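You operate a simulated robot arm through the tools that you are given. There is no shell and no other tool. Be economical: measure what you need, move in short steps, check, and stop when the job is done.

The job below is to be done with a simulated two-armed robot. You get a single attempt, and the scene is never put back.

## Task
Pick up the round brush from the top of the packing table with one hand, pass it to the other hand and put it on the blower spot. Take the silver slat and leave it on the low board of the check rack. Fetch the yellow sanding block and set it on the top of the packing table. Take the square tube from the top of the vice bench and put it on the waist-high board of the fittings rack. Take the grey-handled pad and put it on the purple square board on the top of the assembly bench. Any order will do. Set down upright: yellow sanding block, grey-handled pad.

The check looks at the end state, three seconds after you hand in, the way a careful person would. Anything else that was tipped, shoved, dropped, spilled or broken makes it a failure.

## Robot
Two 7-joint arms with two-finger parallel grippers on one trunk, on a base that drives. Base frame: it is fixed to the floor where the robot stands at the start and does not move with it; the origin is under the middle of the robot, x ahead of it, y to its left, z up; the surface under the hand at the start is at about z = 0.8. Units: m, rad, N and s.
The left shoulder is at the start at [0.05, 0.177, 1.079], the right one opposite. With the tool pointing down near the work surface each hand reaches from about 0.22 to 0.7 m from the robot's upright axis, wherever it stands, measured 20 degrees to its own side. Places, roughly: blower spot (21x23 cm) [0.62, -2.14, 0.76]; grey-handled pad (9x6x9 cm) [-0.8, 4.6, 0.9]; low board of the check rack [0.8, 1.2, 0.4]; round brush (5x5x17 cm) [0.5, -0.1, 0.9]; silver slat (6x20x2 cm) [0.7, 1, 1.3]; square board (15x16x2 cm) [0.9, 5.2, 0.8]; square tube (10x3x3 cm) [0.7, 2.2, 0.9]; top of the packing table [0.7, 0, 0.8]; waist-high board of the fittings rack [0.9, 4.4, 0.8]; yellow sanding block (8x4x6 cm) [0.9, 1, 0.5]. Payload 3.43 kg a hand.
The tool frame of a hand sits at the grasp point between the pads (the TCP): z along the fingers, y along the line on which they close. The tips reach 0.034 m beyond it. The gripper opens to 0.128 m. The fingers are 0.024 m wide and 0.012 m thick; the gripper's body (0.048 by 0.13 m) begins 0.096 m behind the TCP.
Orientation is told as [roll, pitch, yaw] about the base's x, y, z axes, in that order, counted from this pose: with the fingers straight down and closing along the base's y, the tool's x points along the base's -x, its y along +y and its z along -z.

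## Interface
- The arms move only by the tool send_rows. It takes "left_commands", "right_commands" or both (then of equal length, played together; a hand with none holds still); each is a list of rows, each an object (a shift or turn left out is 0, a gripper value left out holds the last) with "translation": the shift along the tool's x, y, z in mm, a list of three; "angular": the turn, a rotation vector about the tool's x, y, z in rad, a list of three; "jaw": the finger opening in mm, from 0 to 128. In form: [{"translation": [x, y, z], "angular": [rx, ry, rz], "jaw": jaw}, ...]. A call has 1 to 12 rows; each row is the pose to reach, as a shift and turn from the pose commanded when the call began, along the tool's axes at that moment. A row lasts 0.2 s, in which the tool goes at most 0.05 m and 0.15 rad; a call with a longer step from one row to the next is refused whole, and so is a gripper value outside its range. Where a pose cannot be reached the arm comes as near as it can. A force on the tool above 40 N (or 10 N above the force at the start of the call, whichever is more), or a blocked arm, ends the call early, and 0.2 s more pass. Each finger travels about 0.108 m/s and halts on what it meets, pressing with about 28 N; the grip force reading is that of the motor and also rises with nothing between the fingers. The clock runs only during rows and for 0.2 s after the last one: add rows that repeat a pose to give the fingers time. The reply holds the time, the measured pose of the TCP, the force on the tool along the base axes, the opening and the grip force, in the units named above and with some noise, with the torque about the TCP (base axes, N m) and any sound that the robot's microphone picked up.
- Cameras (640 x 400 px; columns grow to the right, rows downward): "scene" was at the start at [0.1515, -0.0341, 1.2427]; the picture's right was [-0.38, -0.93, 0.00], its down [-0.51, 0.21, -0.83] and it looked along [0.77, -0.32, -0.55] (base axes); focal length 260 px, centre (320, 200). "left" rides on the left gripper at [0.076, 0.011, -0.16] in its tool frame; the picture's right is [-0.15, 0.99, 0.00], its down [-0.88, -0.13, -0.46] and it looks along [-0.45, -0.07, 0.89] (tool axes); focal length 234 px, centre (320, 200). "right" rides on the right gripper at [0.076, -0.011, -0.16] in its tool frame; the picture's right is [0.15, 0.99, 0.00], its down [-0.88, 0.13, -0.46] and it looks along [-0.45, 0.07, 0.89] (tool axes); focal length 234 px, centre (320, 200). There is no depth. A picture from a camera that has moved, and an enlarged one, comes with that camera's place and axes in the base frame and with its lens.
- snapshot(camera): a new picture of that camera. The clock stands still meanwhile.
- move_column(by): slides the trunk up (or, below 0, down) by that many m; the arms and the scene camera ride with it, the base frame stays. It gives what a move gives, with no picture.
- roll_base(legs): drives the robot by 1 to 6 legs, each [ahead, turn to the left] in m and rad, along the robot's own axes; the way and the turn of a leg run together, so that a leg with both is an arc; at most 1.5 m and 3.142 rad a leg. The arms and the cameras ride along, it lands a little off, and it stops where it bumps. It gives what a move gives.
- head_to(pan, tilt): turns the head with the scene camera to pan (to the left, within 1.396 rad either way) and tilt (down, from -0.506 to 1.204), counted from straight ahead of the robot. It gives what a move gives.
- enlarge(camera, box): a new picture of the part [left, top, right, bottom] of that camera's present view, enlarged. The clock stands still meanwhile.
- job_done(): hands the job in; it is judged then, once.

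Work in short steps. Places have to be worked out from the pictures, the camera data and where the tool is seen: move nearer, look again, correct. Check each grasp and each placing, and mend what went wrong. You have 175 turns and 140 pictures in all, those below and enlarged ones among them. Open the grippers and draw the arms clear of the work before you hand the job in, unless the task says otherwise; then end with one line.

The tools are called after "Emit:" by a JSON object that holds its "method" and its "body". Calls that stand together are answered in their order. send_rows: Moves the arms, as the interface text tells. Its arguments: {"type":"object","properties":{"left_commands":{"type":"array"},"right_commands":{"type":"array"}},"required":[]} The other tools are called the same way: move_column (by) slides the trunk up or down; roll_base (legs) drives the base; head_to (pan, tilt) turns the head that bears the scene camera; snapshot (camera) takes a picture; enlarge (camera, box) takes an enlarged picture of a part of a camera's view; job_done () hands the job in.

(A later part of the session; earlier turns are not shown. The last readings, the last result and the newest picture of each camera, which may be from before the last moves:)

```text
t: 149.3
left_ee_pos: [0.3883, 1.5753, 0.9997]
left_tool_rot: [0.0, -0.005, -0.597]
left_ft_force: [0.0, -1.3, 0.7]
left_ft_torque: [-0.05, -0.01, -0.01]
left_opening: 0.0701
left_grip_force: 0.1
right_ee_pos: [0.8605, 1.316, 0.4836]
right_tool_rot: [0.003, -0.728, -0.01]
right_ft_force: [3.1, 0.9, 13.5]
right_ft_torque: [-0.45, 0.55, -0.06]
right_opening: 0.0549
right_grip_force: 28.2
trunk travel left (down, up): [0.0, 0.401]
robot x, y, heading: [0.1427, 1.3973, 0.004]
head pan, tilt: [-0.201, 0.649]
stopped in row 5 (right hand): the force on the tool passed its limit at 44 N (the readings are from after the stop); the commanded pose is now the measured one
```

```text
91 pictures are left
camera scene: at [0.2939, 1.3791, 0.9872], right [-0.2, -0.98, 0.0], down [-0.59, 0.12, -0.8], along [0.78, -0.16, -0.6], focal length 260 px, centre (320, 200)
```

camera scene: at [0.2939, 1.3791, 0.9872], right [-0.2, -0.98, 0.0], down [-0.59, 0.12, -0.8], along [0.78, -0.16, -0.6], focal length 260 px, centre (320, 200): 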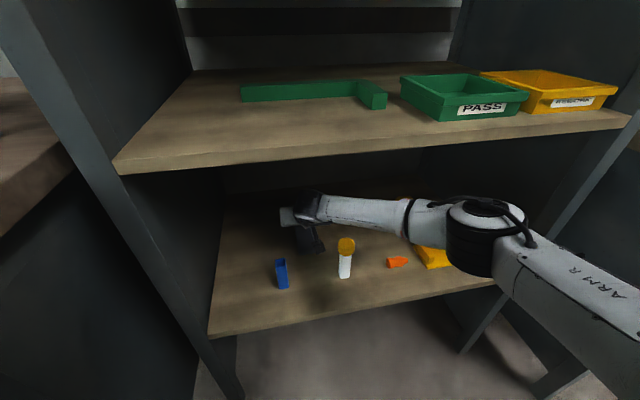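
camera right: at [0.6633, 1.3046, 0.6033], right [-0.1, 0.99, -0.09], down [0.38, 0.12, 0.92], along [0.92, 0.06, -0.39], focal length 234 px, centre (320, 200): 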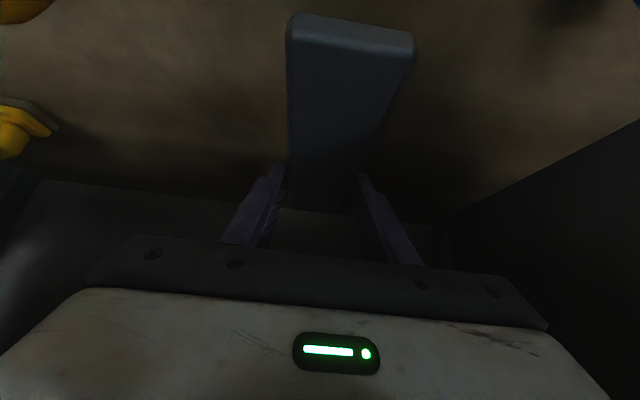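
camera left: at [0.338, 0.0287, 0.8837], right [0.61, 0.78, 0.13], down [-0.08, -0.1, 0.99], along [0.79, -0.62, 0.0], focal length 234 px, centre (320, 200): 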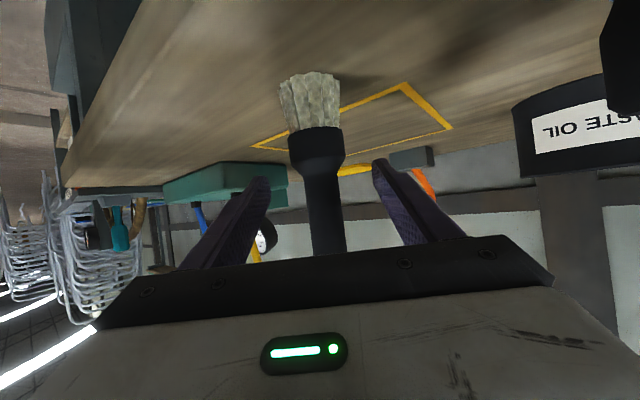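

The slat met something at TCP z≈0.484, suggesting the board is nearer z≈0.447. I look through the hand camera.

Emit:
{"method": "snapshot", "body": {"camera": "right"}}

Emit:
{"method": "enlarge", "body": {"camera": "scene", "box": [210, 170, 370, 310]}}

```text
90 pictures are left
camera right: at [0.6975, 1.305, 0.5525], right [-0.1, 0.99, -0.09], down [0.35, 0.13, 0.93], along [0.93, 0.06, -0.36], focal length 234 px, centre (320, 200)
```

right: 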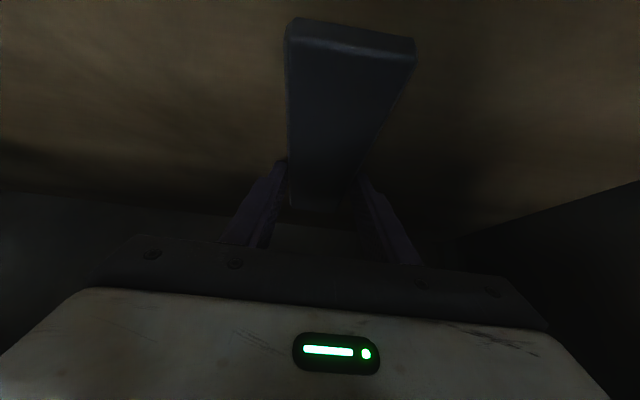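

```text
2.86 times, centred on (290, 240) of scene
camera zoom: at [0.2939, 1.3791, 0.9872], right [-0.2, -0.98, 0.0], down [-0.59, 0.12, -0.8], along [0.78, -0.16, -0.6], focal length 742 px, centre (406, 86)
```

zoom: 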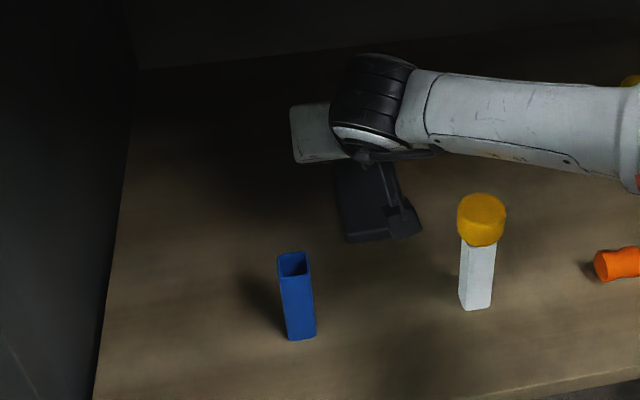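

The picture agrees: slat rear edge at z≈0.449, so it rests on the board. I release and withdraw along the tool axis a bit.

Emit:
{"method": "send_rows", "body": {"right_commands": [{"translation": [0, 0, 0], "jaw": 62}, {"translation": [0, 0, 0], "jaw": 80}, {"translation": [0, 0, 0]}, {"translation": [0, 0, -15]}, {"translation": [-10, 0, -30]}, {"translation": [-20, 0, -45]}, {"translation": [-20, 0, -45]}]}}

Emit:
{"method": "snapshot", "body": {"camera": "right"}}

Emit:
{"method": "enlarge", "body": {"camera": "scene", "box": [210, 150, 450, 330]}}

```text
t: 150.9
left_ee_pos: [0.3885, 1.5744, 0.9976]
left_tool_rot: [0.0, -0.003, -0.598]
left_ft_force: [0.1, 0.6, 0.7]
left_ft_torque: [-0.03, 0.01, 0.01]
left_opening: 0.0702
left_grip_force: 0.1
right_ee_pos: [0.8441, 1.3126, 0.5257]
right_tool_rot: [0.001, -0.72, -0.011]
right_ft_force: [-0.7, 0.8, 0.0]
right_ft_torque: [0.02, -0.01, -0.02]
right_opening: 0.0797
right_grip_force: 0.0
trunk travel left (down, up): [0.0, 0.401]
robot x, y, heading: [0.1445, 1.3968, -0.002]
head pan, tilt: [-0.201, 0.649]
```

```text
88 pictures are left
camera right: at [0.6815, 1.3029, 0.5959], right [-0.1, 0.99, -0.1], down [0.36, 0.13, 0.92], along [0.93, 0.06, -0.37], focal length 234 px, centre (320, 200)
```

right: 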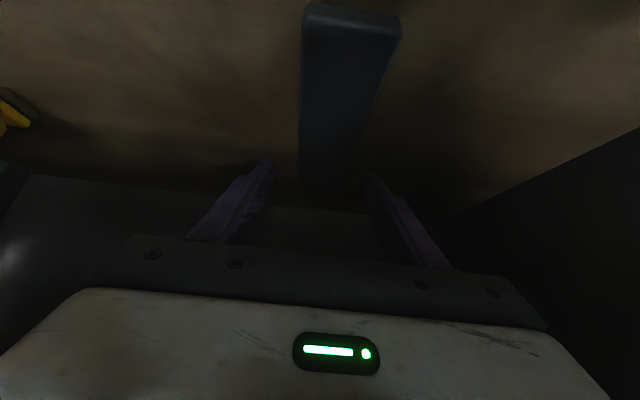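

```text
2.22 times, centred on (330, 240) of scene
camera zoom: at [0.2949, 1.3789, 0.9869], right [-0.2, -0.98, 0.0], down [-0.59, 0.12, -0.8], along [0.78, -0.16, -0.6], focal length 577 px, centre (298, 111)
```

zoom: 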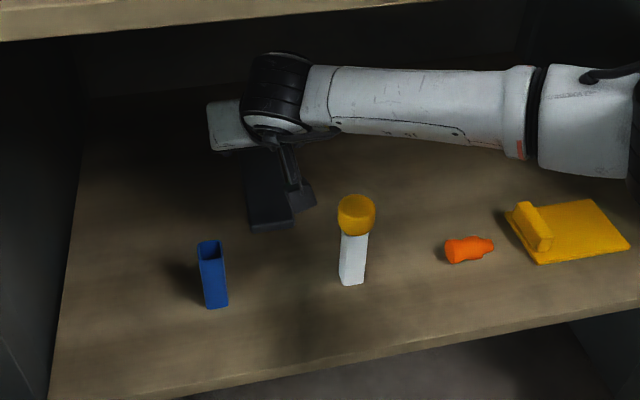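

Slat is down, nothing disturbed. I raise slightly, then back out of the rack.

Emit:
{"method": "send_rows", "body": {"right_commands": [{"translation": [-10, 3, -12], "jaw": 60}, {"translation": [-10, 3, -12]}]}}

Emit:
{"method": "roll_base", "body": {"legs": [[-0.4, 0]]}}

Emit:
{"method": "snapshot", "body": {"camera": "scene"}}

```text
t: 151.5
left_ee_pos: [0.3885, 1.5755, 0.9982]
left_tool_rot: [-0.001, -0.004, -0.597]
left_ft_force: [0.4, -0.1, 0.6]
left_ft_torque: [-0.01, -0.03, 0.04]
left_opening: 0.0701
left_grip_force: 0.1
right_ee_pos: [0.8428, 1.3153, 0.5411]
right_tool_rot: [0.002, -0.719, -0.009]
right_ft_force: [-0.8, 0.0, -0.5]
right_ft_torque: [0.01, -0.02, -0.01]
right_opening: 0.0599
right_grip_force: 0.2
trunk travel left (down, up): [0.0, 0.401]
robot x, y, heading: [0.1421, 1.3962, 0.002]
head pan, tilt: [-0.201, 0.649]
```

```text
t: 154.0
left_ee_pos: [-0.0114, 1.5741, 0.9981]
left_tool_rot: [0.0, -0.004, -0.6]
left_ft_force: [0.8, 0.6, 0.1]
left_ft_torque: [0.01, 0.0, 0.03]
left_opening: 0.0703
left_grip_force: 0.0
right_ee_pos: [0.4425, 1.3128, 0.5412]
right_tool_rot: [0.004, -0.719, -0.014]
right_ft_force: [-0.5, -0.6, 0.5]
right_ft_torque: [0.0, 0.03, -0.01]
right_opening: 0.0599
right_grip_force: 0.1
trunk travel left (down, up): [0.0, 0.401]
robot x, y, heading: [-0.2566, 1.3943, -0.004]
head pan, tilt: [-0.201, 0.649]
```

```text
86 pictures are left
camera scene: at [-0.106, 1.3779, 0.9869], right [-0.2, -0.98, 0.0], down [-0.59, 0.12, -0.8], along [0.78, -0.16, -0.6], focal length 260 px, centre (320, 200)
```

scene: 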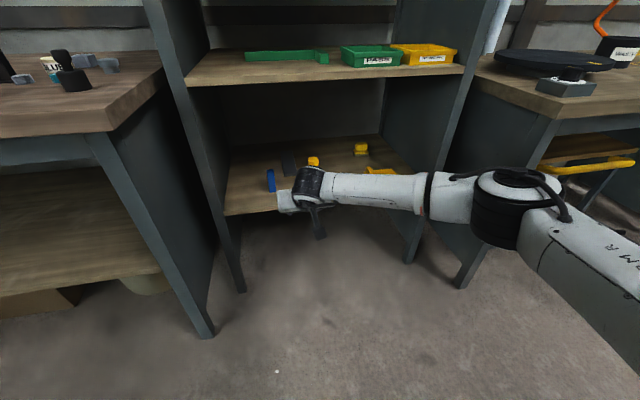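

I zoom in on the sanding block to see its orientation.

Emit:
{"method": "enlarge", "body": {"camera": "scene", "box": [300, 120, 440, 200]}}

```text
4.57 times, centred on (370, 160) of scene
camera zoom: at [-0.106, 1.3779, 0.9869], right [-0.2, -0.98, 0.0], down [-0.59, 0.12, -0.8], along [0.78, -0.16, -0.6], focal length 1186 px, centre (91, 383)
```

zoom: 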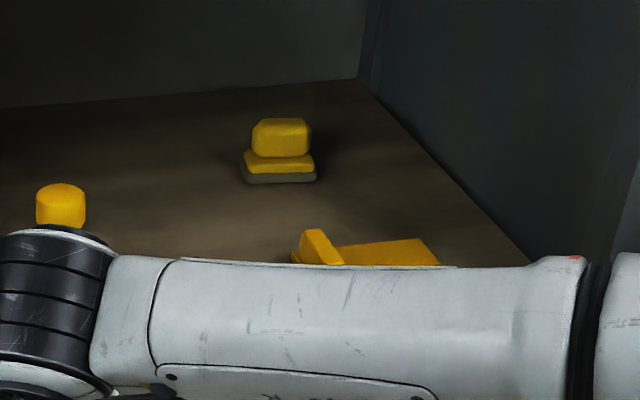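

The block sits at about (0.90, 0.985), nearly axis-aligned. I shift the base slightly right with a small reverse S, then reposition the right hand to y≈0.985 in front of the rack.

Emit:
{"method": "roll_base", "body": {"legs": [[-0.1, 0.3], [-0.1, -0.3]]}}

```text
t: 156.4
left_ee_pos: [-0.2055, 1.5435, 0.9992]
left_tool_rot: [0.0, -0.001, -0.603]
left_ft_force: [0.0, 0.0, 0.0]
left_ft_torque: [0.01, 0.01, 0.02]
left_opening: 0.0702
left_grip_force: 0.0
right_ee_pos: [0.2463, 1.2853, 0.5414]
right_tool_rot: [0.003, -0.719, -0.013]
right_ft_force: [-0.3, 0.4, 0.3]
right_ft_torque: [0.01, 0.0, 0.0]
right_opening: 0.0603
right_grip_force: 0.1
trunk travel left (down, up): [0.0, 0.401]
robot x, y, heading: [-0.4569, 1.3693, -0.004]
head pan, tilt: [-0.201, 0.649]
```

Now the right hand moves 29 cm to the right and yaws slightly.

Emit:
{"method": "send_rows", "body": {"right_commands": [{"translation": [0, -42, 0], "angular": [0.025, 0, 0.03]}, {"translation": [0, -84, 0], "angular": [0.05, 0, 0.06]}, {"translation": [0, -126, 0], "angular": [0.075, 0, 0.09]}, {"translation": [0, -168, 0], "angular": [0.1, 0, 0.12]}, {"translation": [0, -210, 0], "angular": [0.13, 0, 0.15]}, {"translation": [0, -252, 0], "angular": [0.158, 0, 0.181]}, {"translation": [0, -290, 0], "angular": [0.158, 0, 0.181], "jaw": 110}, {"translation": [0, -290, 0], "angular": [0.158, 0, 0.181]}]}}

Emit:
{"method": "snapshot", "body": {"camera": "scene"}}

```text
t: 158.2
left_ee_pos: [-0.2077, 1.5441, 0.9973]
left_tool_rot: [0.001, -0.001, -0.6]
left_ft_force: [0.1, -0.2, -0.1]
left_ft_torque: [0.02, 0.0, 0.03]
left_opening: 0.0699
left_grip_force: 0.1
right_ee_pos: [0.2414, 0.9954, 0.5422]
right_tool_rot: [0.005, -0.718, -0.254]
right_ft_force: [0.3, -0.2, -0.1]
right_ft_torque: [-0.03, -0.01, -0.03]
right_opening: 0.1101
right_grip_force: 0.1
trunk travel left (down, up): [0.0, 0.401]
robot x, y, heading: [-0.4566, 1.3638, -0.004]
head pan, tilt: [-0.201, 0.649]
```

```text
84 pictures are left
camera scene: at [-0.3016, 1.3488, 0.987], right [-0.2, -0.98, 0.0], down [-0.59, 0.12, -0.8], along [0.78, -0.16, -0.6], focal length 260 px, centre (320, 200)
```

scene: 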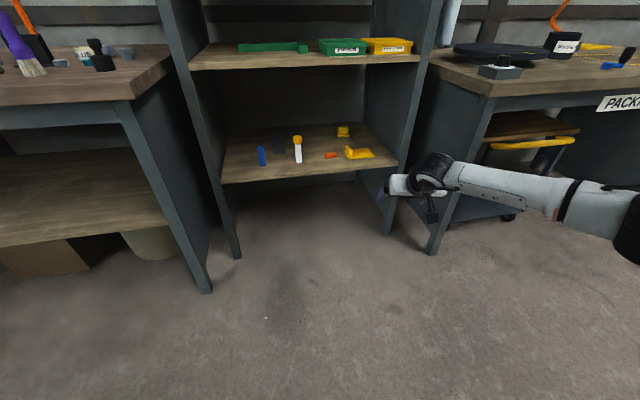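

The right elbow would come too near the upright/packing table, so I'll use the left arm for the block. First I tuck the right arm up and back.

Emit:
{"method": "send_rows", "body": {"right_commands": [{"translation": [1, -2, -49], "angular": [0, 0.06, 0]}, {"translation": [3, -4, -98], "angular": [0, 0.12, 0]}, {"translation": [4, -6, -147], "angular": [0, 0.18, 0]}, {"translation": [6, -8, -196], "angular": [0, 0.24, 0]}, {"translation": [7, -10, -245], "angular": [0, 0.3, 0]}, {"translation": [9, -12, -294], "angular": [0, 0.36, 0]}, {"translation": [10, -14, -343], "angular": [0, 0.42, 0]}, {"translation": [12, -16, -392], "angular": [0, 0.48, 0]}, {"translation": [13, -18, -441], "angular": [0, 0.54, 0]}, {"translation": [15, -20, -490], "angular": [0, 0.6, 0]}, {"translation": [16, -22, -539], "angular": [0, 0.66, 0]}, {"translation": [17, -23, -585], "angular": [0, 0.718, 0], "jaw": 60}]}}

Emit:
{"method": "snapshot", "body": {"camera": "scene"}}

```text
t: 160.8
left_ee_pos: [-0.2063, 1.5442, 0.9984]
left_tool_rot: [-0.001, -0.002, -0.601]
left_ft_force: [1.1, -0.8, -0.3]
left_ft_torque: [0.03, 0.02, -0.01]
left_opening: 0.07
left_grip_force: 0.0
right_ee_pos: [-0.1414, 1.0798, 0.9634]
right_tool_rot: [0.003, 0.001, -0.252]
right_ft_force: [0.0, -1.3, 0.6]
right_ft_torque: [-0.01, 0.0, -0.02]
right_opening: 0.0601
right_grip_force: 0.1
right hand out of reach, approached as far as the arm can: row 12
trunk travel left (down, up): [0.0, 0.401]
robot x, y, heading: [-0.4541, 1.3722, -0.0]
head pan, tilt: [-0.201, 0.649]
```

```text
83 pictures are left
camera scene: at [-0.3013, 1.3488, 0.9868], right [-0.2, -0.98, 0.0], down [-0.59, 0.12, -0.8], along [0.78, -0.16, -0.6], focal length 260 px, centre (320, 200)
```

scene: 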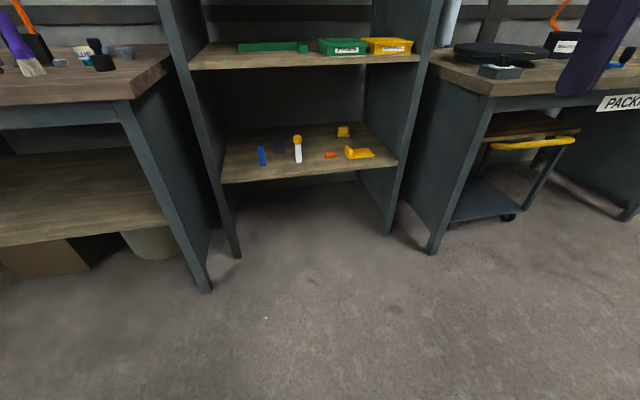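

Now I shift the base right to y≈1.10.

Emit:
{"method": "roll_base", "body": {"legs": [[0, -1.571], [0.27, 0], [0, 1.571]]}}

Emit:
{"method": "send_rows", "body": {"left_commands": [{"translation": [-36, 0, 10], "angular": [0, -0.06, 0]}, {"translation": [-72, 0, 20], "angular": [0, -0.13, 0]}, {"translation": [-108, 0, 40], "angular": [0, -0.2, 0]}, {"translation": [-144, 1, 65], "angular": [0, -0.27, 0]}, {"translation": [-180, 2, 95], "angular": [0, -0.34, 0]}, {"translation": [-216, 3, 125], "angular": [0, -0.41, 0]}, {"translation": [-252, 4, 155], "angular": [0, -0.48, 0]}, {"translation": [-288, 5, 185], "angular": [0, -0.55, 0]}, {"translation": [-324, 6, 215], "angular": [0, -0.62, 0]}, {"translation": [-355, 6, 250], "angular": [0, -0.69, 0]}, {"translation": [-380, 6, 290], "angular": [0, -0.72, 0]}, {"translation": [-400, 6, 330], "angular": [0, -0.72, 0], "jaw": 110}]}}

```text
t: 164.8
left_ee_pos: [-0.2619, 1.119, 0.9969]
left_tool_rot: [-0.012, -0.01, -2.141]
left_ft_force: [0.3, -0.6, -0.1]
left_ft_torque: [-0.06, 0.05, 0.03]
left_opening: 0.07
left_grip_force: 0.0
right_ee_pos: [-0.7152, 1.0364, 0.9648]
right_tool_rot: [-0.042, -0.011, -1.783]
right_ft_force: [0.0, 0.2, -0.3]
right_ft_torque: [0.03, 0.05, 0.03]
right_opening: 0.0602
right_grip_force: 0.2
trunk travel left (down, up): [0.0, 0.401]
robot x, y, heading: [-0.4548, 1.3668, -1.534]
head pan, tilt: [-0.201, 0.649]
stopped in leg 1: the robot was blocked; the commanded pose is now the measured one
```

```text
t: 167.4
left_ee_pos: [-0.48, 0.7779, 0.6709]
left_tool_rot: [-0.02, -0.729, -2.129]
left_ft_force: [0.0, 0.4, 0.2]
left_ft_torque: [-0.01, 0.02, -0.04]
left_opening: 0.11
left_grip_force: 0.0
right_ee_pos: [-0.7151, 1.0368, 0.9644]
right_tool_rot: [-0.04, -0.011, -1.787]
right_ft_force: [0.4, -0.4, 0.3]
right_ft_torque: [-0.01, 0.01, 0.03]
right_opening: 0.0599
right_grip_force: 0.1
trunk travel left (down, up): [0.0, 0.401]
robot x, y, heading: [-0.4544, 1.3625, -1.536]
head pan, tilt: [-0.201, 0.649]
```

The turn was blocked by something on the right side. I look there before moving anything.

Emit:
{"method": "head_to", "body": {"pan": -1.0, "tilt": 0.45}}

Emit:
{"method": "snapshot", "body": {"camera": "scene"}}

Emit:
{"method": "snapshot", "body": {"camera": "right"}}

```text
t: 168.5
left_ee_pos: [-0.4787, 0.7771, 0.6703]
left_tool_rot: [-0.019, -0.727, -2.131]
left_ft_force: [-0.4, 0.4, 0.8]
left_ft_torque: [0.06, -0.02, 0.02]
left_opening: 0.1098
left_grip_force: 0.1
right_ee_pos: [-0.7162, 1.0366, 0.9639]
right_tool_rot: [-0.039, -0.011, -1.786]
right_ft_force: [0.0, 0.3, 0.6]
right_ft_torque: [-0.04, -0.02, 0.0]
right_opening: 0.0602
right_grip_force: 0.0
trunk travel left (down, up): [0.0, 0.401]
robot x, y, heading: [-0.4567, 1.3651, -1.532]
head pan, tilt: [-1.0, 0.45]
```

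```text
82 pictures are left
camera scene: at [-0.517, 1.2401, 1.0055], right [-0.57, 0.82, 0.01], down [0.35, 0.25, -0.9], along [-0.75, -0.51, -0.43], focal length 260 px, centre (320, 200)
```

scene: 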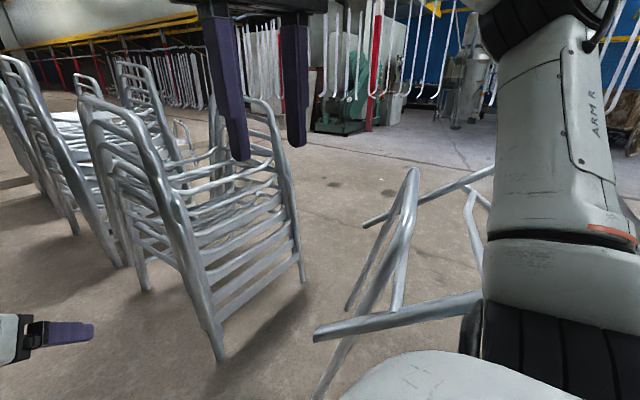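

```text
81 pictures are left
camera right: at [-0.7039, 1.1135, 1.1241], right [1.0, -0.07, -0.04], down [-0.04, -0.89, 0.46], along [-0.07, -0.46, -0.89], focal length 234 px, centre (320, 200)
```

right: 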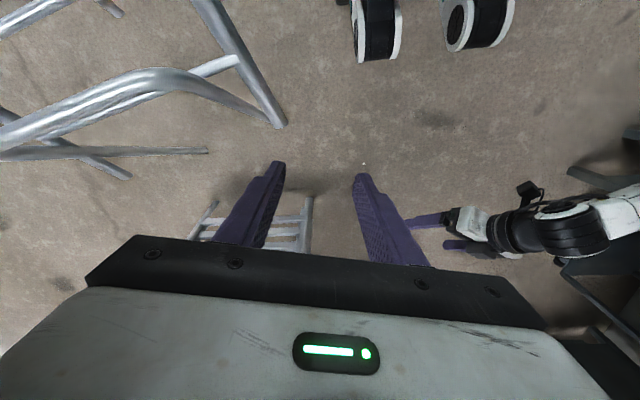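

A steel chair frame stands behind/right of the robot. I turn back left slowly and look whether it is undisturbed.

Emit:
{"method": "roll_base", "body": {"legs": [[0, 0.4]]}}

Emit:
{"method": "head_to", "body": {"pan": -1.39, "tilt": 0.5}}

Emit:
{"method": "snapshot", "body": {"camera": "scene"}}

```text
t: 170.1
left_ee_pos: [-0.2507, 0.8159, 0.6703]
left_tool_rot: [-0.002, -0.723, -1.735]
left_ft_force: [-0.6, -0.5, -0.1]
left_ft_torque: [-0.02, 0.01, 0.0]
left_opening: 0.11
left_grip_force: 0.0
right_ee_pos: [-0.5764, 0.9574, 0.9611]
right_tool_rot: [-0.02, -0.011, -1.381]
right_ft_force: [0.2, -0.3, -0.8]
right_ft_torque: [0.02, 0.0, -0.01]
right_opening: 0.0603
right_grip_force: 0.0
trunk travel left (down, up): [0.0, 0.401]
robot x, y, heading: [-0.4497, 1.3659, -1.132]
head pan, tilt: [-1.0, 0.45]
```

```text
t: 171.0
left_ee_pos: [-0.2507, 0.8156, 0.6719]
left_tool_rot: [-0.001, -0.722, -1.734]
left_ft_force: [-0.3, 0.2, -0.2]
left_ft_torque: [-0.01, 0.01, -0.03]
left_opening: 0.11
left_grip_force: 0.1
right_ee_pos: [-0.5753, 0.9584, 0.9603]
right_tool_rot: [-0.019, -0.008, -1.382]
right_ft_force: [0.5, 0.2, -0.4]
right_ft_torque: [0.03, 0.02, 0.04]
right_opening: 0.0602
right_grip_force: 0.1
trunk travel left (down, up): [0.0, 0.401]
robot x, y, heading: [-0.4538, 1.3648, -1.129]
head pan, tilt: [-1.389, 0.499]
```

```text
80 pictures are left
camera scene: at [-0.498, 1.2479, 1.0003], right [-0.58, 0.81, 0.0], down [0.39, 0.28, -0.88], along [-0.71, -0.51, -0.48], focal length 260 px, centre (320, 200)
```

scene: 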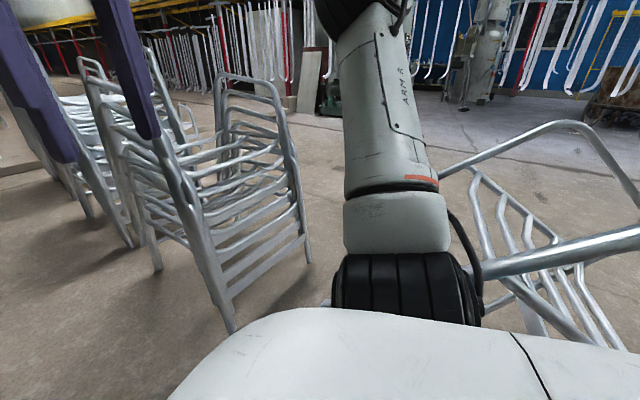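

I turn back to face the rack, come forward a little, then turn left to look at the chair area behind.

Emit:
{"method": "roll_base", "body": {"legs": [[0, 1.13], [0.15, 0]]}}

Emit:
{"method": "roll_base", "body": {"legs": [[0, 1.2]]}}

Emit:
{"method": "head_to", "body": {"pan": 1.39, "tilt": 0.5}}

Emit:
{"method": "snapshot", "body": {"camera": "scene"}}

```text
t: 175.1
left_ee_pos: [0.2764, 1.2963, 0.6722]
left_tool_rot: [-0.002, -0.723, -0.629]
left_ft_force: [0.6, -0.4, 0.1]
left_ft_torque: [0.01, 0.0, -0.02]
left_opening: 0.11
left_grip_force: 0.1
right_ee_pos: [0.0027, 1.0676, 0.9623]
right_tool_rot: [-0.02, -0.008, -0.278]
right_ft_force: [-0.2, 0.2, 0.4]
right_ft_torque: [-0.01, 0.01, 0.0]
right_opening: 0.06
right_grip_force: 0.0
trunk travel left (down, up): [0.0, 0.401]
robot x, y, heading: [-0.3042, 1.3641, -0.025]
head pan, tilt: [-1.389, 0.499]
```

```text
t: 178.5
left_ee_pos: [-0.0406, 1.884, 0.6718]
left_tool_rot: [-0.001, -0.722, 0.584]
left_ft_force: [-0.7, 0.5, -0.1]
left_ft_torque: [-0.02, 0.0, 0.03]
left_opening: 0.1101
left_grip_force: 0.0
right_ee_pos: [0.0774, 1.5484, 0.9618]
right_tool_rot: [-0.02, -0.007, 0.936]
right_ft_force: [0.1, 0.2, -0.7]
right_ft_torque: [-0.03, -0.02, -0.02]
right_opening: 0.0601
right_grip_force: 0.1
trunk travel left (down, up): [0.0, 0.401]
robot x, y, heading: [-0.306, 1.357, 1.188]
head pan, tilt: [-1.389, 0.499]
```

```text
t: 181.0
left_ee_pos: [-0.041, 1.8842, 0.6704]
left_tool_rot: [0.0, -0.722, 0.583]
left_ft_force: [-0.4, 0.0, -0.2]
left_ft_torque: [-0.01, -0.03, -0.02]
left_opening: 0.1099
left_grip_force: 0.1
right_ee_pos: [0.0762, 1.5486, 0.9612]
right_tool_rot: [-0.02, -0.008, 0.937]
right_ft_force: [-0.6, -0.2, -0.1]
right_ft_torque: [0.0, -0.01, 0.01]
right_opening: 0.0599
right_grip_force: 0.1
trunk travel left (down, up): [0.0, 0.401]
robot x, y, heading: [-0.3032, 1.3604, 1.188]
head pan, tilt: [1.389, 0.499]
```

```text
79 pictures are left
camera scene: at [-0.3572, 1.4742, 1.0003], right [0.53, 0.85, 0.0], down [0.4, -0.26, -0.88], along [-0.74, 0.47, -0.48], focal length 260 px, centre (320, 200)
```

scene: 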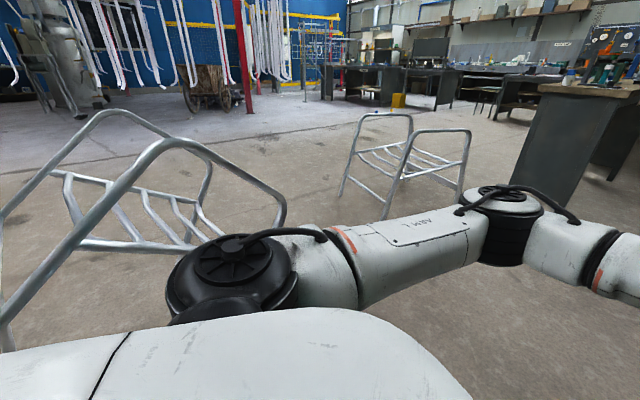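

Those chair frames stand like their neighbours, so nothing fell; I just keep turns further from them. I go back and shift right to y≈1.10 at x≈-0.25.

Emit:
{"method": "roll_base", "body": {"legs": [[0, -1.188], [0.06, 0], [0, -1.571], [0.26, 0], [0, 1.571]]}}

Emit:
{"method": "head_to", "body": {"pan": 0, "tilt": 0.6}}

Emit:
{"method": "snapshot", "body": {"camera": "scene"}}

```text
t: 194.1
left_ee_pos: [0.3461, 1.0826, 0.6712]
left_tool_rot: [-0.001, -0.723, -0.546]
left_ft_force: [0.2, -0.4, 0.5]
left_ft_torque: [-0.01, -0.01, -0.02]
left_opening: 0.1099
left_grip_force: 0.2
right_ee_pos: [0.0911, 0.8337, 0.9617]
right_tool_rot: [-0.022, -0.009, -0.194]
right_ft_force: [0.1, 0.1, -0.3]
right_ft_torque: [0.02, -0.02, 0.02]
right_opening: 0.06
right_grip_force: 0.1
trunk travel left (down, up): [0.0, 0.401]
robot x, y, heading: [-0.2419, 1.0997, 0.064]
head pan, tilt: [1.389, 0.499]
```

```text
t: 195.6
left_ee_pos: [0.3459, 1.0819, 0.6723]
left_tool_rot: [-0.002, -0.722, -0.546]
left_ft_force: [-0.5, -1.3, 0.0]
left_ft_torque: [0.0, 0.0, 0.02]
left_opening: 0.1101
left_grip_force: 0.1
right_ee_pos: [0.0907, 0.8328, 0.9612]
right_tool_rot: [-0.021, -0.009, -0.194]
right_ft_force: [0.3, 0.6, 0.0]
right_ft_torque: [0.01, 0.03, 0.0]
right_opening: 0.0602
right_grip_force: 0.1
trunk travel left (down, up): [0.0, 0.401]
robot x, y, heading: [-0.2389, 1.0993, 0.06]
head pan, tilt: [0.0, 0.6]
```

```text
78 pictures are left
camera scene: at [-0.0829, 1.1085, 0.9912], right [0.06, -1.0, 0.0], down [-0.56, -0.03, -0.83], along [0.82, 0.05, -0.56], focal length 260 px, centre (320, 200)
```

scene: 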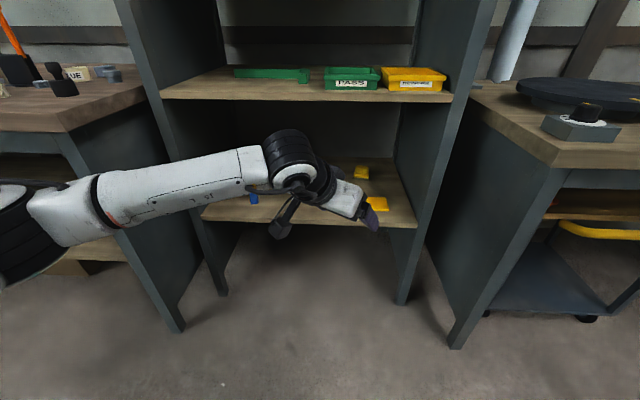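

Left arm is deployed in front. I fix the heading, then extend/lower the left hand to transit height with yaw ≈ -0.25.

Emit:
{"method": "roll_base", "body": {"legs": [[0, -0.06]]}}

Emit:
{"method": "send_rows", "body": {"left_commands": [{"translation": [0, 0, 40], "angular": [-0.06, 0, -0.07]}, {"translation": [0, -1, 80], "angular": [-0.12, 0, -0.135]}, {"translation": [0, -2, 125], "angular": [-0.18, 0, -0.2]}, {"translation": [0, -2, 169], "angular": [-0.231, 0, -0.2625]}, {"translation": [0, -2, 169], "angular": [-0.231, 0, -0.2625]}]}}

Emit:
{"method": "snapshot", "body": {"camera": "scene"}}

Emit:
{"method": "snapshot", "body": {"camera": "left"}}

```text
t: 196.4
left_ee_pos: [0.3421, 1.0473, 0.6705]
left_tool_rot: [0.0, -0.723, -0.606]
left_ft_force: [-0.6, -0.1, 0.8]
left_ft_torque: [0.0, -0.01, 0.0]
left_opening: 0.1098
left_grip_force: 0.0
right_ee_pos: [0.0743, 0.8141, 0.9609]
right_tool_rot: [-0.016, -0.008, -0.253]
right_ft_force: [0.1, -0.7, 0.6]
right_ft_torque: [0.01, -0.04, 0.01]
right_opening: 0.0599
right_grip_force: 0.0
trunk travel left (down, up): [0.0, 0.401]
robot x, y, heading: [-0.2405, 1.1014, -0.006]
head pan, tilt: [0.0, 0.6]
```

```text
t: 197.6
left_ee_pos: [0.4344, 0.9812, 0.5443]
left_tool_rot: [0.0, -0.722, -0.258]
left_ft_force: [-0.2, 0.5, -0.2]
left_ft_torque: [0.0, -0.03, 0.03]
left_opening: 0.1102
left_grip_force: 0.0
right_ee_pos: [0.0747, 0.8151, 0.9607]
right_tool_rot: [-0.018, -0.009, -0.256]
right_ft_force: [0.3, -0.9, 0.3]
right_ft_torque: [0.02, -0.02, -0.01]
right_opening: 0.0599
right_grip_force: 0.1
trunk travel left (down, up): [0.0, 0.401]
robot x, y, heading: [-0.2397, 1.1008, -0.003]
head pan, tilt: [0.0, 0.6]
```

```text
77 pictures are left
camera scene: at [-0.0826, 1.0989, 0.9912], right [0.0, -1.0, 0.0], down [-0.56, 0.0, -0.83], along [0.83, 0.0, -0.56], focal length 260 px, centre (320, 200)
```

scene: 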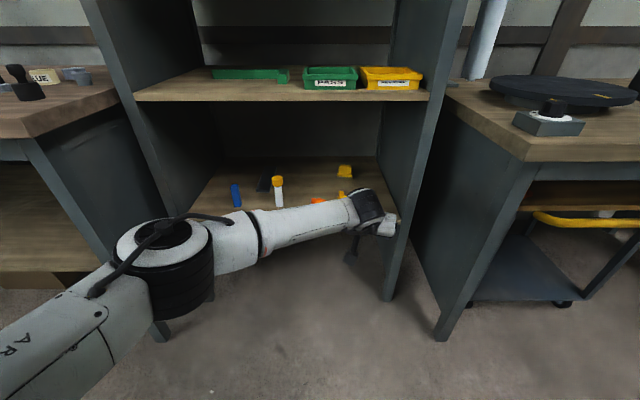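

```text
76 pictures are left
camera left: at [0.2781, 1.0352, 0.6128], right [0.36, 0.93, 0.1], down [0.31, -0.22, 0.92], along [0.88, -0.3, -0.37], focal length 234 px, centre (320, 200)
```

left: 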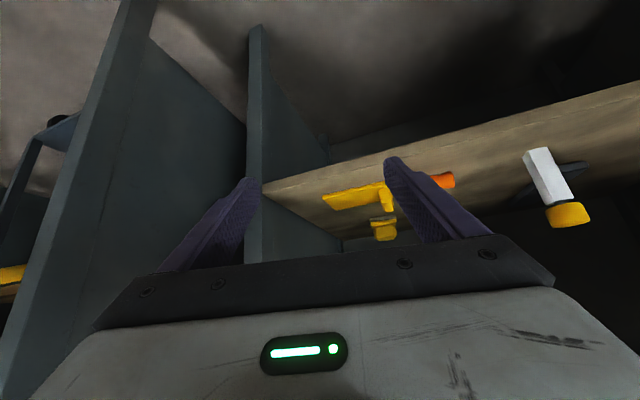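

Elbow is at about (0.14, 1.29, 0.76). To keep it out of the rack I extend the hand another 6 cm before driving in.

Emit:
{"method": "send_rows", "body": {"left_commands": [{"translation": [-22, 8, 19]}, {"translation": [-44, 16, 38]}, {"translation": [-44, 16, 38]}]}}

Emit:
{"method": "roll_base", "body": {"legs": [[0.2, 0]]}}

Emit:
{"method": "snapshot", "body": {"camera": "scene"}}

Emit:
{"method": "snapshot", "body": {"camera": "left"}}

```text
t: 198.6
left_ee_pos: [0.4927, 1.0339, 0.535]
left_tool_rot: [0.023, -0.715, -0.206]
left_ft_force: [-0.6, 0.4, 0.1]
left_ft_torque: [0.02, 0.0, 0.0]
left_opening: 0.11
left_grip_force: 0.0
left hand out of reach, approached as far as the arm can: row 2, 3
right_ee_pos: [0.0745, 0.8135, 0.9617]
right_tool_rot: [-0.019, -0.007, -0.254]
right_ft_force: [-0.2, -0.4, 0.3]
right_ft_torque: [0.01, 0.0, 0.01]
right_opening: 0.0602
right_grip_force: 0.0
trunk travel left (down, up): [0.0, 0.401]
robot x, y, heading: [-0.2393, 1.096, -0.005]
head pan, tilt: [0.0, 0.6]
stopped in row 3 (left hand): the arm was blocked; the commanded pose is now the measured one
```

```text
t: 200.2
left_ee_pos: [0.6922, 1.0363, 0.5339]
left_tool_rot: [0.022, -0.714, -0.206]
left_ft_force: [0.4, 0.7, 0.1]
left_ft_torque: [0.0, -0.02, -0.01]
left_opening: 0.11
left_grip_force: 0.1
right_ee_pos: [0.276, 0.813, 0.962]
right_tool_rot: [-0.019, -0.008, -0.25]
right_ft_force: [-0.4, 0.4, 0.4]
right_ft_torque: [0.02, 0.02, 0.01]
right_opening: 0.0599
right_grip_force: 0.1
trunk travel left (down, up): [0.0, 0.401]
robot x, y, heading: [-0.0431, 1.0997, 0.0]
head pan, tilt: [0.0, 0.6]
```

```text
75 pictures are left
camera scene: at [0.1175, 1.099, 0.9912], right [0.0, -1.0, 0.0], down [-0.56, 0.0, -0.83], along [0.83, 0.0, -0.56], focal length 260 px, centre (320, 200)
```

scene: 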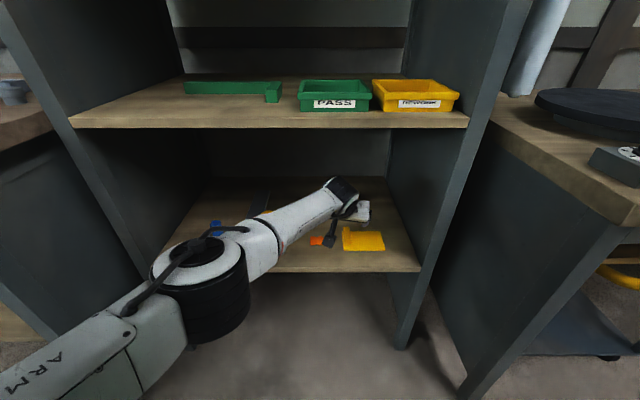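

```text
74 pictures are left
camera left: at [0.5335, 1.0764, 0.6053], right [0.3, 0.95, 0.11], down [0.33, -0.21, 0.92], along [0.9, -0.23, -0.38], focal length 234 px, centre (320, 200)
```

left: 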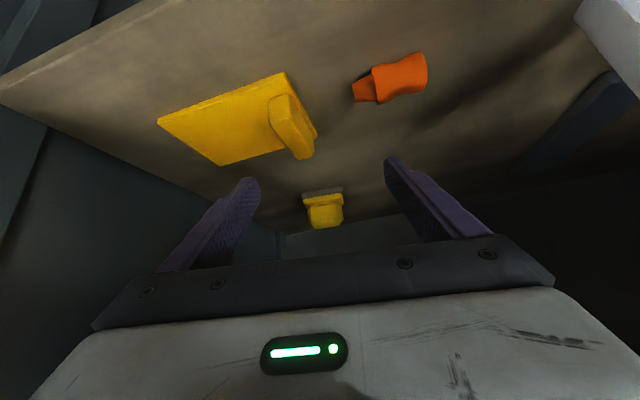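

The block is straight ahead between the fingers. I drive in 0.17 m with a slight right turn to line it up.

Emit:
{"method": "roll_base", "body": {"legs": [[0.15, -0.055]]}}

Emit:
{"method": "snapshot", "body": {"camera": "left"}}

Emit:
{"method": "snapshot", "body": {"camera": "scene"}}

```text
t: 201.6
left_ee_pos: [0.8361, 0.9924, 0.5351]
left_tool_rot: [0.023, -0.714, -0.257]
left_ft_force: [-0.9, -0.1, -0.2]
left_ft_torque: [0.01, 0.03, 0.0]
left_opening: 0.11
left_grip_force: 0.1
right_ee_pos: [0.4057, 0.794, 0.962]
right_tool_rot: [-0.018, -0.009, -0.307]
right_ft_force: [0.5, 0.3, 0.1]
right_ft_torque: [0.0, 0.01, 0.01]
right_opening: 0.0603
right_grip_force: 0.1
trunk travel left (down, up): [0.0, 0.401]
robot x, y, heading: [0.1064, 1.0965, -0.059]
head pan, tilt: [0.0, 0.6]
```

```text
73 pictures are left
camera left: at [0.6787, 1.0415, 0.6052], right [0.35, 0.93, 0.11], down [0.32, -0.23, 0.92], along [0.88, -0.28, -0.38], focal length 234 px, centre (320, 200)
```

left: 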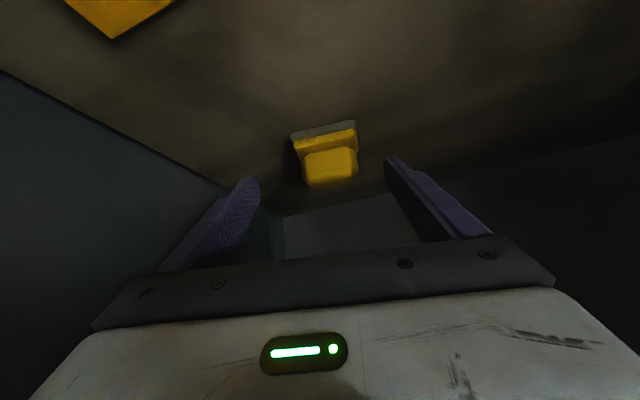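

```text
72 pictures are left
camera scene: at [0.2643, 1.0862, 0.9912], right [-0.06, -1.0, 0.0], down [-0.56, 0.03, -0.83], along [0.82, -0.05, -0.56], focal length 260 px, centre (320, 200)
```

scene: 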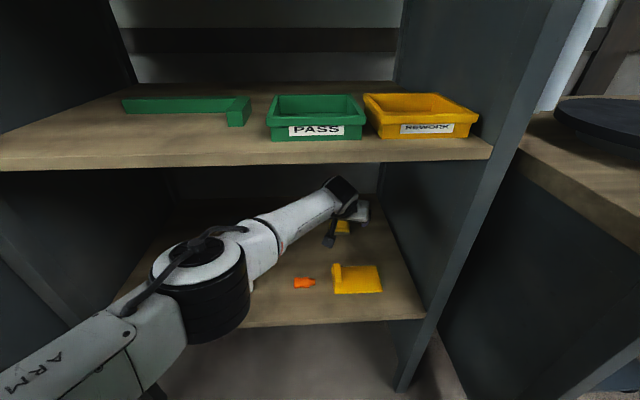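

Block front edge measured: centre ≈ (0.887, 0.990), yaw ≈ -0.21, matching the hand. I lower the hand first in front of it, then advance with the base.

Emit:
{"method": "send_rows", "body": {"left_commands": [{"translation": [10, 2, 11]}, {"translation": [20, 4, 22]}, {"translation": [29, 6, 32]}, {"translation": [29, 6, 32]}]}}

Emit:
{"method": "snapshot", "body": {"camera": "left"}}

```text
t: 202.8
left_ee_pos: [0.8578, 1.0423, 0.5127]
left_tool_rot: [0.041, -0.725, -0.213]
left_ft_force: [-1.1, 0.5, 0.1]
left_ft_torque: [0.03, -0.03, 0.0]
left_opening: 0.1102
left_grip_force: 0.0
left hand out of reach, approached as far as the arm can: row 2, 3, 4
right_ee_pos: [0.4069, 0.794, 0.9605]
right_tool_rot: [-0.018, -0.009, -0.307]
right_ft_force: [0.3, 0.3, -0.2]
right_ft_torque: [-0.01, 0.03, 0.03]
right_opening: 0.06
right_grip_force: 0.1
trunk travel left (down, up): [0.0, 0.401]
robot x, y, heading: [0.1054, 1.0934, -0.053]
head pan, tilt: [0.0, 0.6]
stopped in row 4 (left hand): the arm was blocked; the commanded pose is now the measured one
```

```text
71 pictures are left
camera left: at [0.6968, 1.0816, 0.5809], right [0.29, 0.95, 0.13], down [0.32, -0.22, 0.92], along [0.9, -0.23, -0.37], focal length 234 px, centre (320, 200)
```

left: 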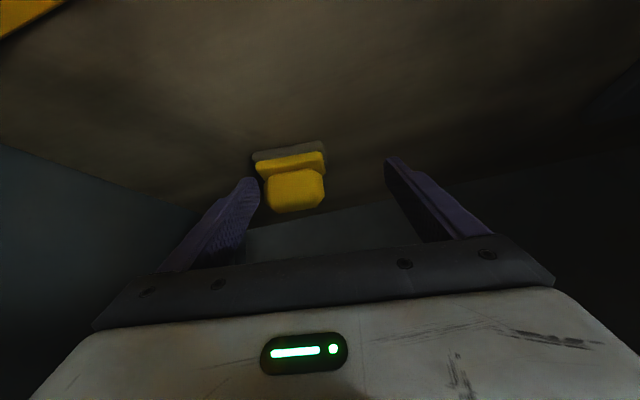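

The left arm is at its reach limit here, but rotating the base slightly right swings the hand into line. I raise the hand 35 mm, rotate the base, and look.

Emit:
{"method": "send_rows", "body": {"left_commands": [{"translation": [-12, 0, -13]}, {"translation": [-23, 0, -27]}, {"translation": [-23, 0, -27]}]}}

Emit:
{"method": "roll_base", "body": {"legs": [[0, -0.065]]}}

Emit:
{"method": "snapshot", "body": {"camera": "left"}}

```text
t: 203.6
left_ee_pos: [0.8531, 1.0367, 0.5475]
left_tool_rot: [0.037, -0.726, -0.219]
left_ft_force: [-0.1, 0.3, -0.1]
left_ft_torque: [0.01, 0.01, -0.04]
left_opening: 0.1099
left_grip_force: 0.1
right_ee_pos: [0.4056, 0.7935, 0.9619]
right_tool_rot: [-0.017, -0.008, -0.307]
right_ft_force: [0.3, 0.9, -0.4]
right_ft_torque: [-0.01, 0.01, 0.0]
right_opening: 0.0601
right_grip_force: 0.0
trunk travel left (down, up): [0.0, 0.401]
robot x, y, heading: [0.1068, 1.0964, -0.055]
head pan, tilt: [0.0, 0.6]
```

```text
t: 204.4
left_ee_pos: [0.8484, 0.9884, 0.5474]
left_tool_rot: [0.039, -0.724, -0.283]
left_ft_force: [-0.4, 0.2, 0.4]
left_ft_torque: [0.04, -0.02, -0.01]
left_opening: 0.1102
left_grip_force: 0.0
right_ee_pos: [0.3877, 0.7755, 0.9604]
right_tool_rot: [-0.017, -0.008, -0.374]
right_ft_force: [-0.5, 0.7, -0.4]
right_ft_torque: [0.0, -0.05, 0.04]
right_opening: 0.0601
right_grip_force: 0.0
trunk travel left (down, up): [0.0, 0.401]
robot x, y, heading: [0.1067, 1.096, -0.119]
head pan, tilt: [0.0, 0.6]
```

```text
70 pictures are left
camera left: at [0.6911, 1.0391, 0.6155], right [0.36, 0.93, 0.12], down [0.3, -0.24, 0.92], along [0.88, -0.29, -0.37], focal length 234 px, centre (320, 200)
```

left: 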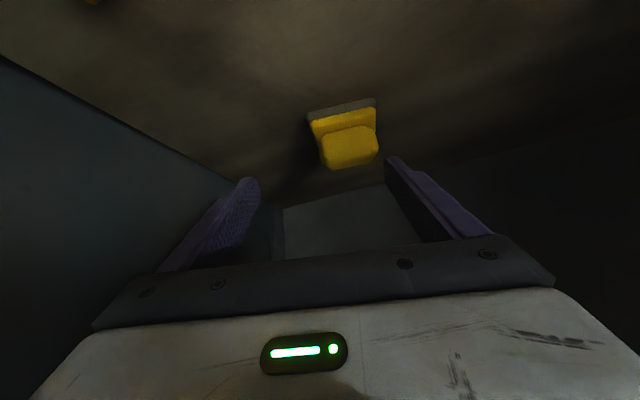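

The block now measures at about (0.897, 1.006) (nudged slightly, still upright). I rotate the base +0.027 and advance 35 mm with fingers above it, then check.

Emit:
{"method": "roll_base", "body": {"legs": [[0.035, 0.027]]}}

Emit:
{"method": "snapshot", "body": {"camera": "left"}}

```text
t: 205.3
left_ee_pos: [0.8852, 1.0049, 0.5475]
left_tool_rot: [0.036, -0.725, -0.254]
left_ft_force: [-0.2, -0.8, -0.2]
left_ft_torque: [0.01, -0.03, 0.0]
left_opening: 0.1097
left_grip_force: 0.0
right_ee_pos: [0.4298, 0.7784, 0.9615]
right_tool_rot: [-0.018, -0.009, -0.344]
right_ft_force: [1.2, 0.0, 0.6]
right_ft_torque: [0.0, -0.01, 0.0]
right_opening: 0.0601
right_grip_force: 0.0
trunk travel left (down, up): [0.0, 0.401]
robot x, y, heading: [0.1388, 1.0898, -0.089]
head pan, tilt: [0.0, 0.6]
```

```text
69 pictures are left
camera left: at [0.7272, 1.0516, 0.6155], right [0.33, 0.94, 0.12], down [0.31, -0.23, 0.92], along [0.89, -0.27, -0.37], focal length 234 px, centre (320, 200)
```

left: 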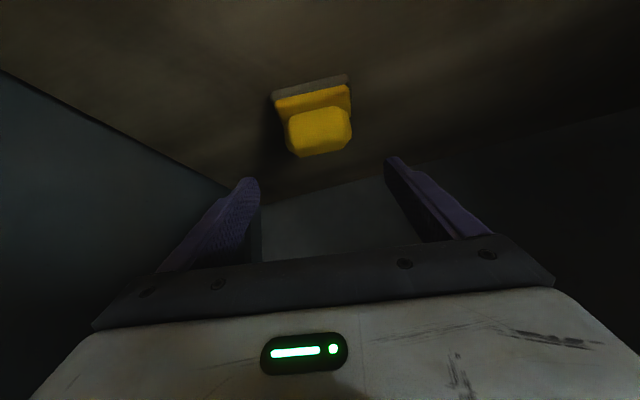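

Aligned. I lower onto the block.

Emit:
{"method": "send_rows", "body": {"left_commands": [{"translation": [8, 0, 10]}, {"translation": [16, 0, 20]}, {"translation": [25, 0, 29]}, {"translation": [25, 0, 29]}]}}

Emit:
{"method": "snapshot", "body": {"camera": "left"}}

```text
t: 206.3
left_ee_pos: [0.887, 1.0047, 0.5089]
left_tool_rot: [0.036, -0.725, -0.255]
left_ft_force: [-0.1, 0.7, -0.7]
left_ft_torque: [0.02, -0.01, 0.01]
left_opening: 0.1099
left_grip_force: 0.1
right_ee_pos: [0.4304, 0.7788, 0.9612]
right_tool_rot: [-0.019, -0.008, -0.343]
right_ft_force: [0.3, 0.2, 0.3]
right_ft_torque: [0.0, -0.03, 0.0]
right_opening: 0.0601
right_grip_force: 0.0
trunk travel left (down, up): [0.0, 0.401]
robot x, y, heading: [0.1419, 1.0917, -0.089]
head pan, tilt: [0.0, 0.6]
```

```text
68 pictures are left
camera left: at [0.7276, 1.0525, 0.5774], right [0.33, 0.94, 0.12], down [0.31, -0.23, 0.92], along [0.89, -0.27, -0.37], focal length 234 px, centre (320, 200)
```

left: 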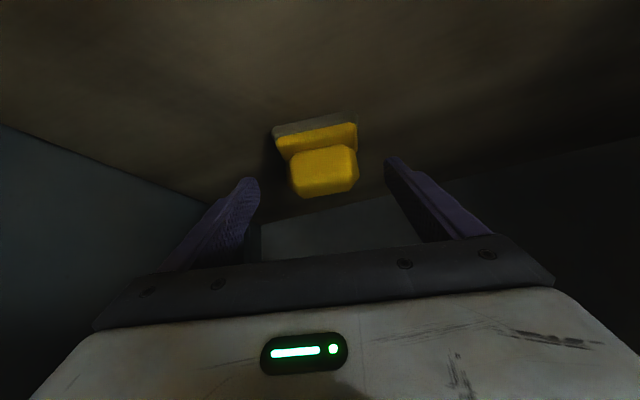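

No limit hit this time; I go 17 mm lower to take the base plate and then close.

Emit:
{"method": "send_rows", "body": {"left_commands": [{"translation": [6, 0, 6]}, {"translation": [11, 0, 13]}, {"translation": [11, 0, 13]}, {"translation": [11, 0, 13], "jaw": 40}, {"translation": [11, 0, 13]}, {"translation": [11, 0, 13]}]}}

Emit:
{"method": "snapshot", "body": {"camera": "left"}}

```text
t: 207.7
left_ee_pos: [0.8841, 1.0088, 0.5012]
left_tool_rot: [0.037, -0.725, -0.255]
left_ft_force: [0.8, 1.4, 0.1]
left_ft_torque: [0.09, -0.03, -0.02]
left_opening: 0.0693
left_grip_force: 28.1
left hand out of reach, approached as far as the arm can: row 2, 3, 4, 5, 6
right_ee_pos: [0.4308, 0.7799, 0.961]
right_tool_rot: [-0.018, -0.01, -0.344]
right_ft_force: [-0.4, 0.9, 0.4]
right_ft_torque: [-0.01, 0.0, -0.02]
right_opening: 0.06
right_grip_force: 0.2
trunk travel left (down, up): [0.0, 0.401]
robot x, y, heading: [0.1431, 1.0925, -0.091]
head pan, tilt: [0.0, 0.6]
```

```text
67 pictures are left
camera left: at [0.7257, 1.0548, 0.5688], right [0.33, 0.94, 0.13], down [0.31, -0.23, 0.92], along [0.89, -0.27, -0.37], focal length 234 px, centre (320, 200)
```

left: 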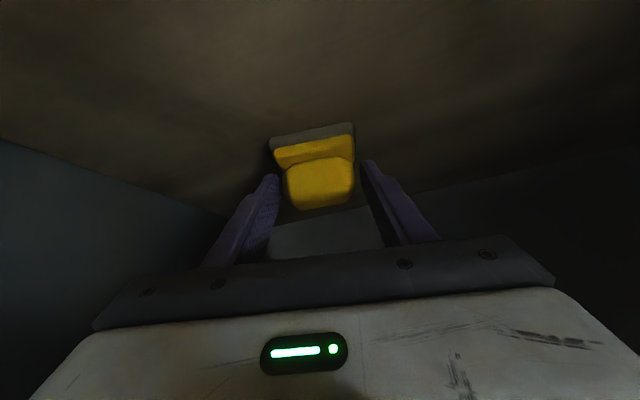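

Closed on 69 mm — the plate. I lift 4 cm and check.

Emit:
{"method": "send_rows", "body": {"left_commands": [{"translation": [-7, 0, -8], "jaw": 30}, {"translation": [-14, 0, -16]}, {"translation": [-22, 0, -25]}, {"translation": [-30, 0, -34]}, {"translation": [-30, 0, -34]}]}}

Emit:
{"method": "snapshot", "body": {"camera": "left"}}

Emit:
{"method": "snapshot", "body": {"camera": "scene"}}

```text
t: 208.9
left_ee_pos: [0.8826, 1.0046, 0.5454]
left_tool_rot: [0.036, -0.724, -0.254]
left_ft_force: [0.6, 0.1, -1.7]
left_ft_torque: [0.03, 0.02, -0.03]
left_opening: 0.0693
left_grip_force: 28.0
right_ee_pos: [0.4306, 0.7792, 0.9611]
right_tool_rot: [-0.018, -0.01, -0.345]
right_ft_force: [0.3, 0.0, -0.7]
right_ft_torque: [0.02, 0.0, 0.0]
right_opening: 0.0601
right_grip_force: 0.0
trunk travel left (down, up): [0.0, 0.401]
robot x, y, heading: [0.1408, 1.0924, -0.095]
head pan, tilt: [0.0, 0.6]
```

```text
66 pictures are left
camera left: at [0.7243, 1.0519, 0.6141], right [0.33, 0.94, 0.12], down [0.31, -0.23, 0.92], along [0.89, -0.27, -0.37], focal length 234 px, centre (320, 200)
```

left: 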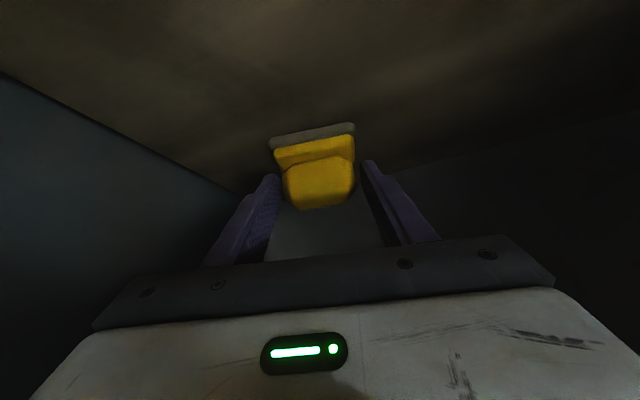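

```text
65 pictures are left
camera scene: at [0.2988, 1.0767, 0.9912], right [-0.09, -1.0, 0.0], down [-0.56, 0.05, -0.83], along [0.82, -0.08, -0.56], focal length 260 px, centre (320, 200)
```

scene: 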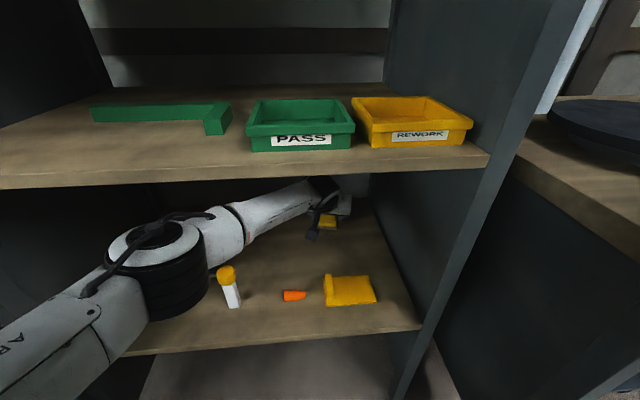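

Block is held. I raise 2 cm more and back out of the rack.

Emit:
{"method": "send_rows", "body": {"left_commands": [{"translation": [-6, 0, -8]}, {"translation": [-13, 0, -15]}, {"translation": [-13, 0, -15]}]}}

Emit:
{"method": "roll_base", "body": {"legs": [[-0.42, 0.0]]}}

Emit:
{"method": "snapshot", "body": {"camera": "scene"}}

```text
t: 209.7
left_ee_pos: [0.8812, 1.0053, 0.5651]
left_tool_rot: [0.037, -0.724, -0.255]
left_ft_force: [0.1, 0.0, -1.6]
left_ft_torque: [-0.01, 0.02, 0.05]
left_opening: 0.0691
left_grip_force: 28.3
right_ee_pos: [0.4306, 0.7796, 0.9616]
right_tool_rot: [-0.018, -0.008, -0.344]
right_ft_force: [-0.3, -0.1, -0.7]
right_ft_torque: [-0.01, 0.01, -0.02]
right_opening: 0.0599
right_grip_force: 0.0
trunk travel left (down, up): [0.0, 0.401]
robot x, y, heading: [0.1401, 1.0915, -0.093]
head pan, tilt: [0.0, 0.6]
```

```text
t: 212.2
left_ee_pos: [0.4683, 1.0388, 0.5652]
left_tool_rot: [0.037, -0.725, -0.262]
left_ft_force: [-0.1, 0.2, -1.1]
left_ft_torque: [-0.02, -0.03, 0.0]
left_opening: 0.0694
left_grip_force: 28.1
right_ee_pos: [0.0141, 0.8171, 0.9623]
right_tool_rot: [-0.017, -0.009, -0.351]
right_ft_force: [0.7, 0.8, 0.7]
right_ft_torque: [-0.01, -0.03, 0.01]
right_opening: 0.0602
right_grip_force: 0.1
trunk travel left (down, up): [0.0, 0.401]
robot x, y, heading: [-0.2696, 1.1305, -0.1]
head pan, tilt: [0.0, 0.6]
```

```text
64 pictures are left
camera scene: at [-0.1155, 1.1152, 0.9912], right [-0.1, -1.0, 0.0], down [-0.56, 0.06, -0.82], along [0.82, -0.08, -0.57], focal length 260 px, centre (320, 200)
```

scene: 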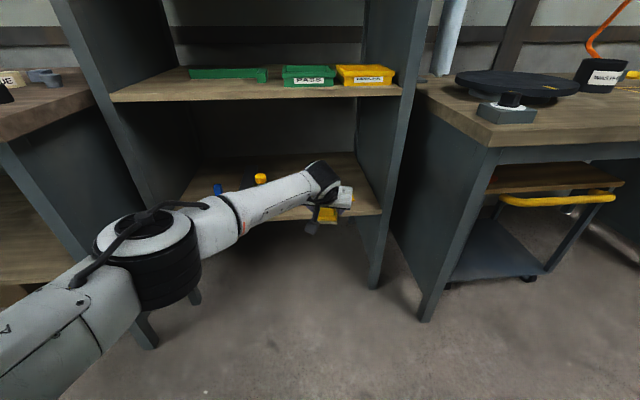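

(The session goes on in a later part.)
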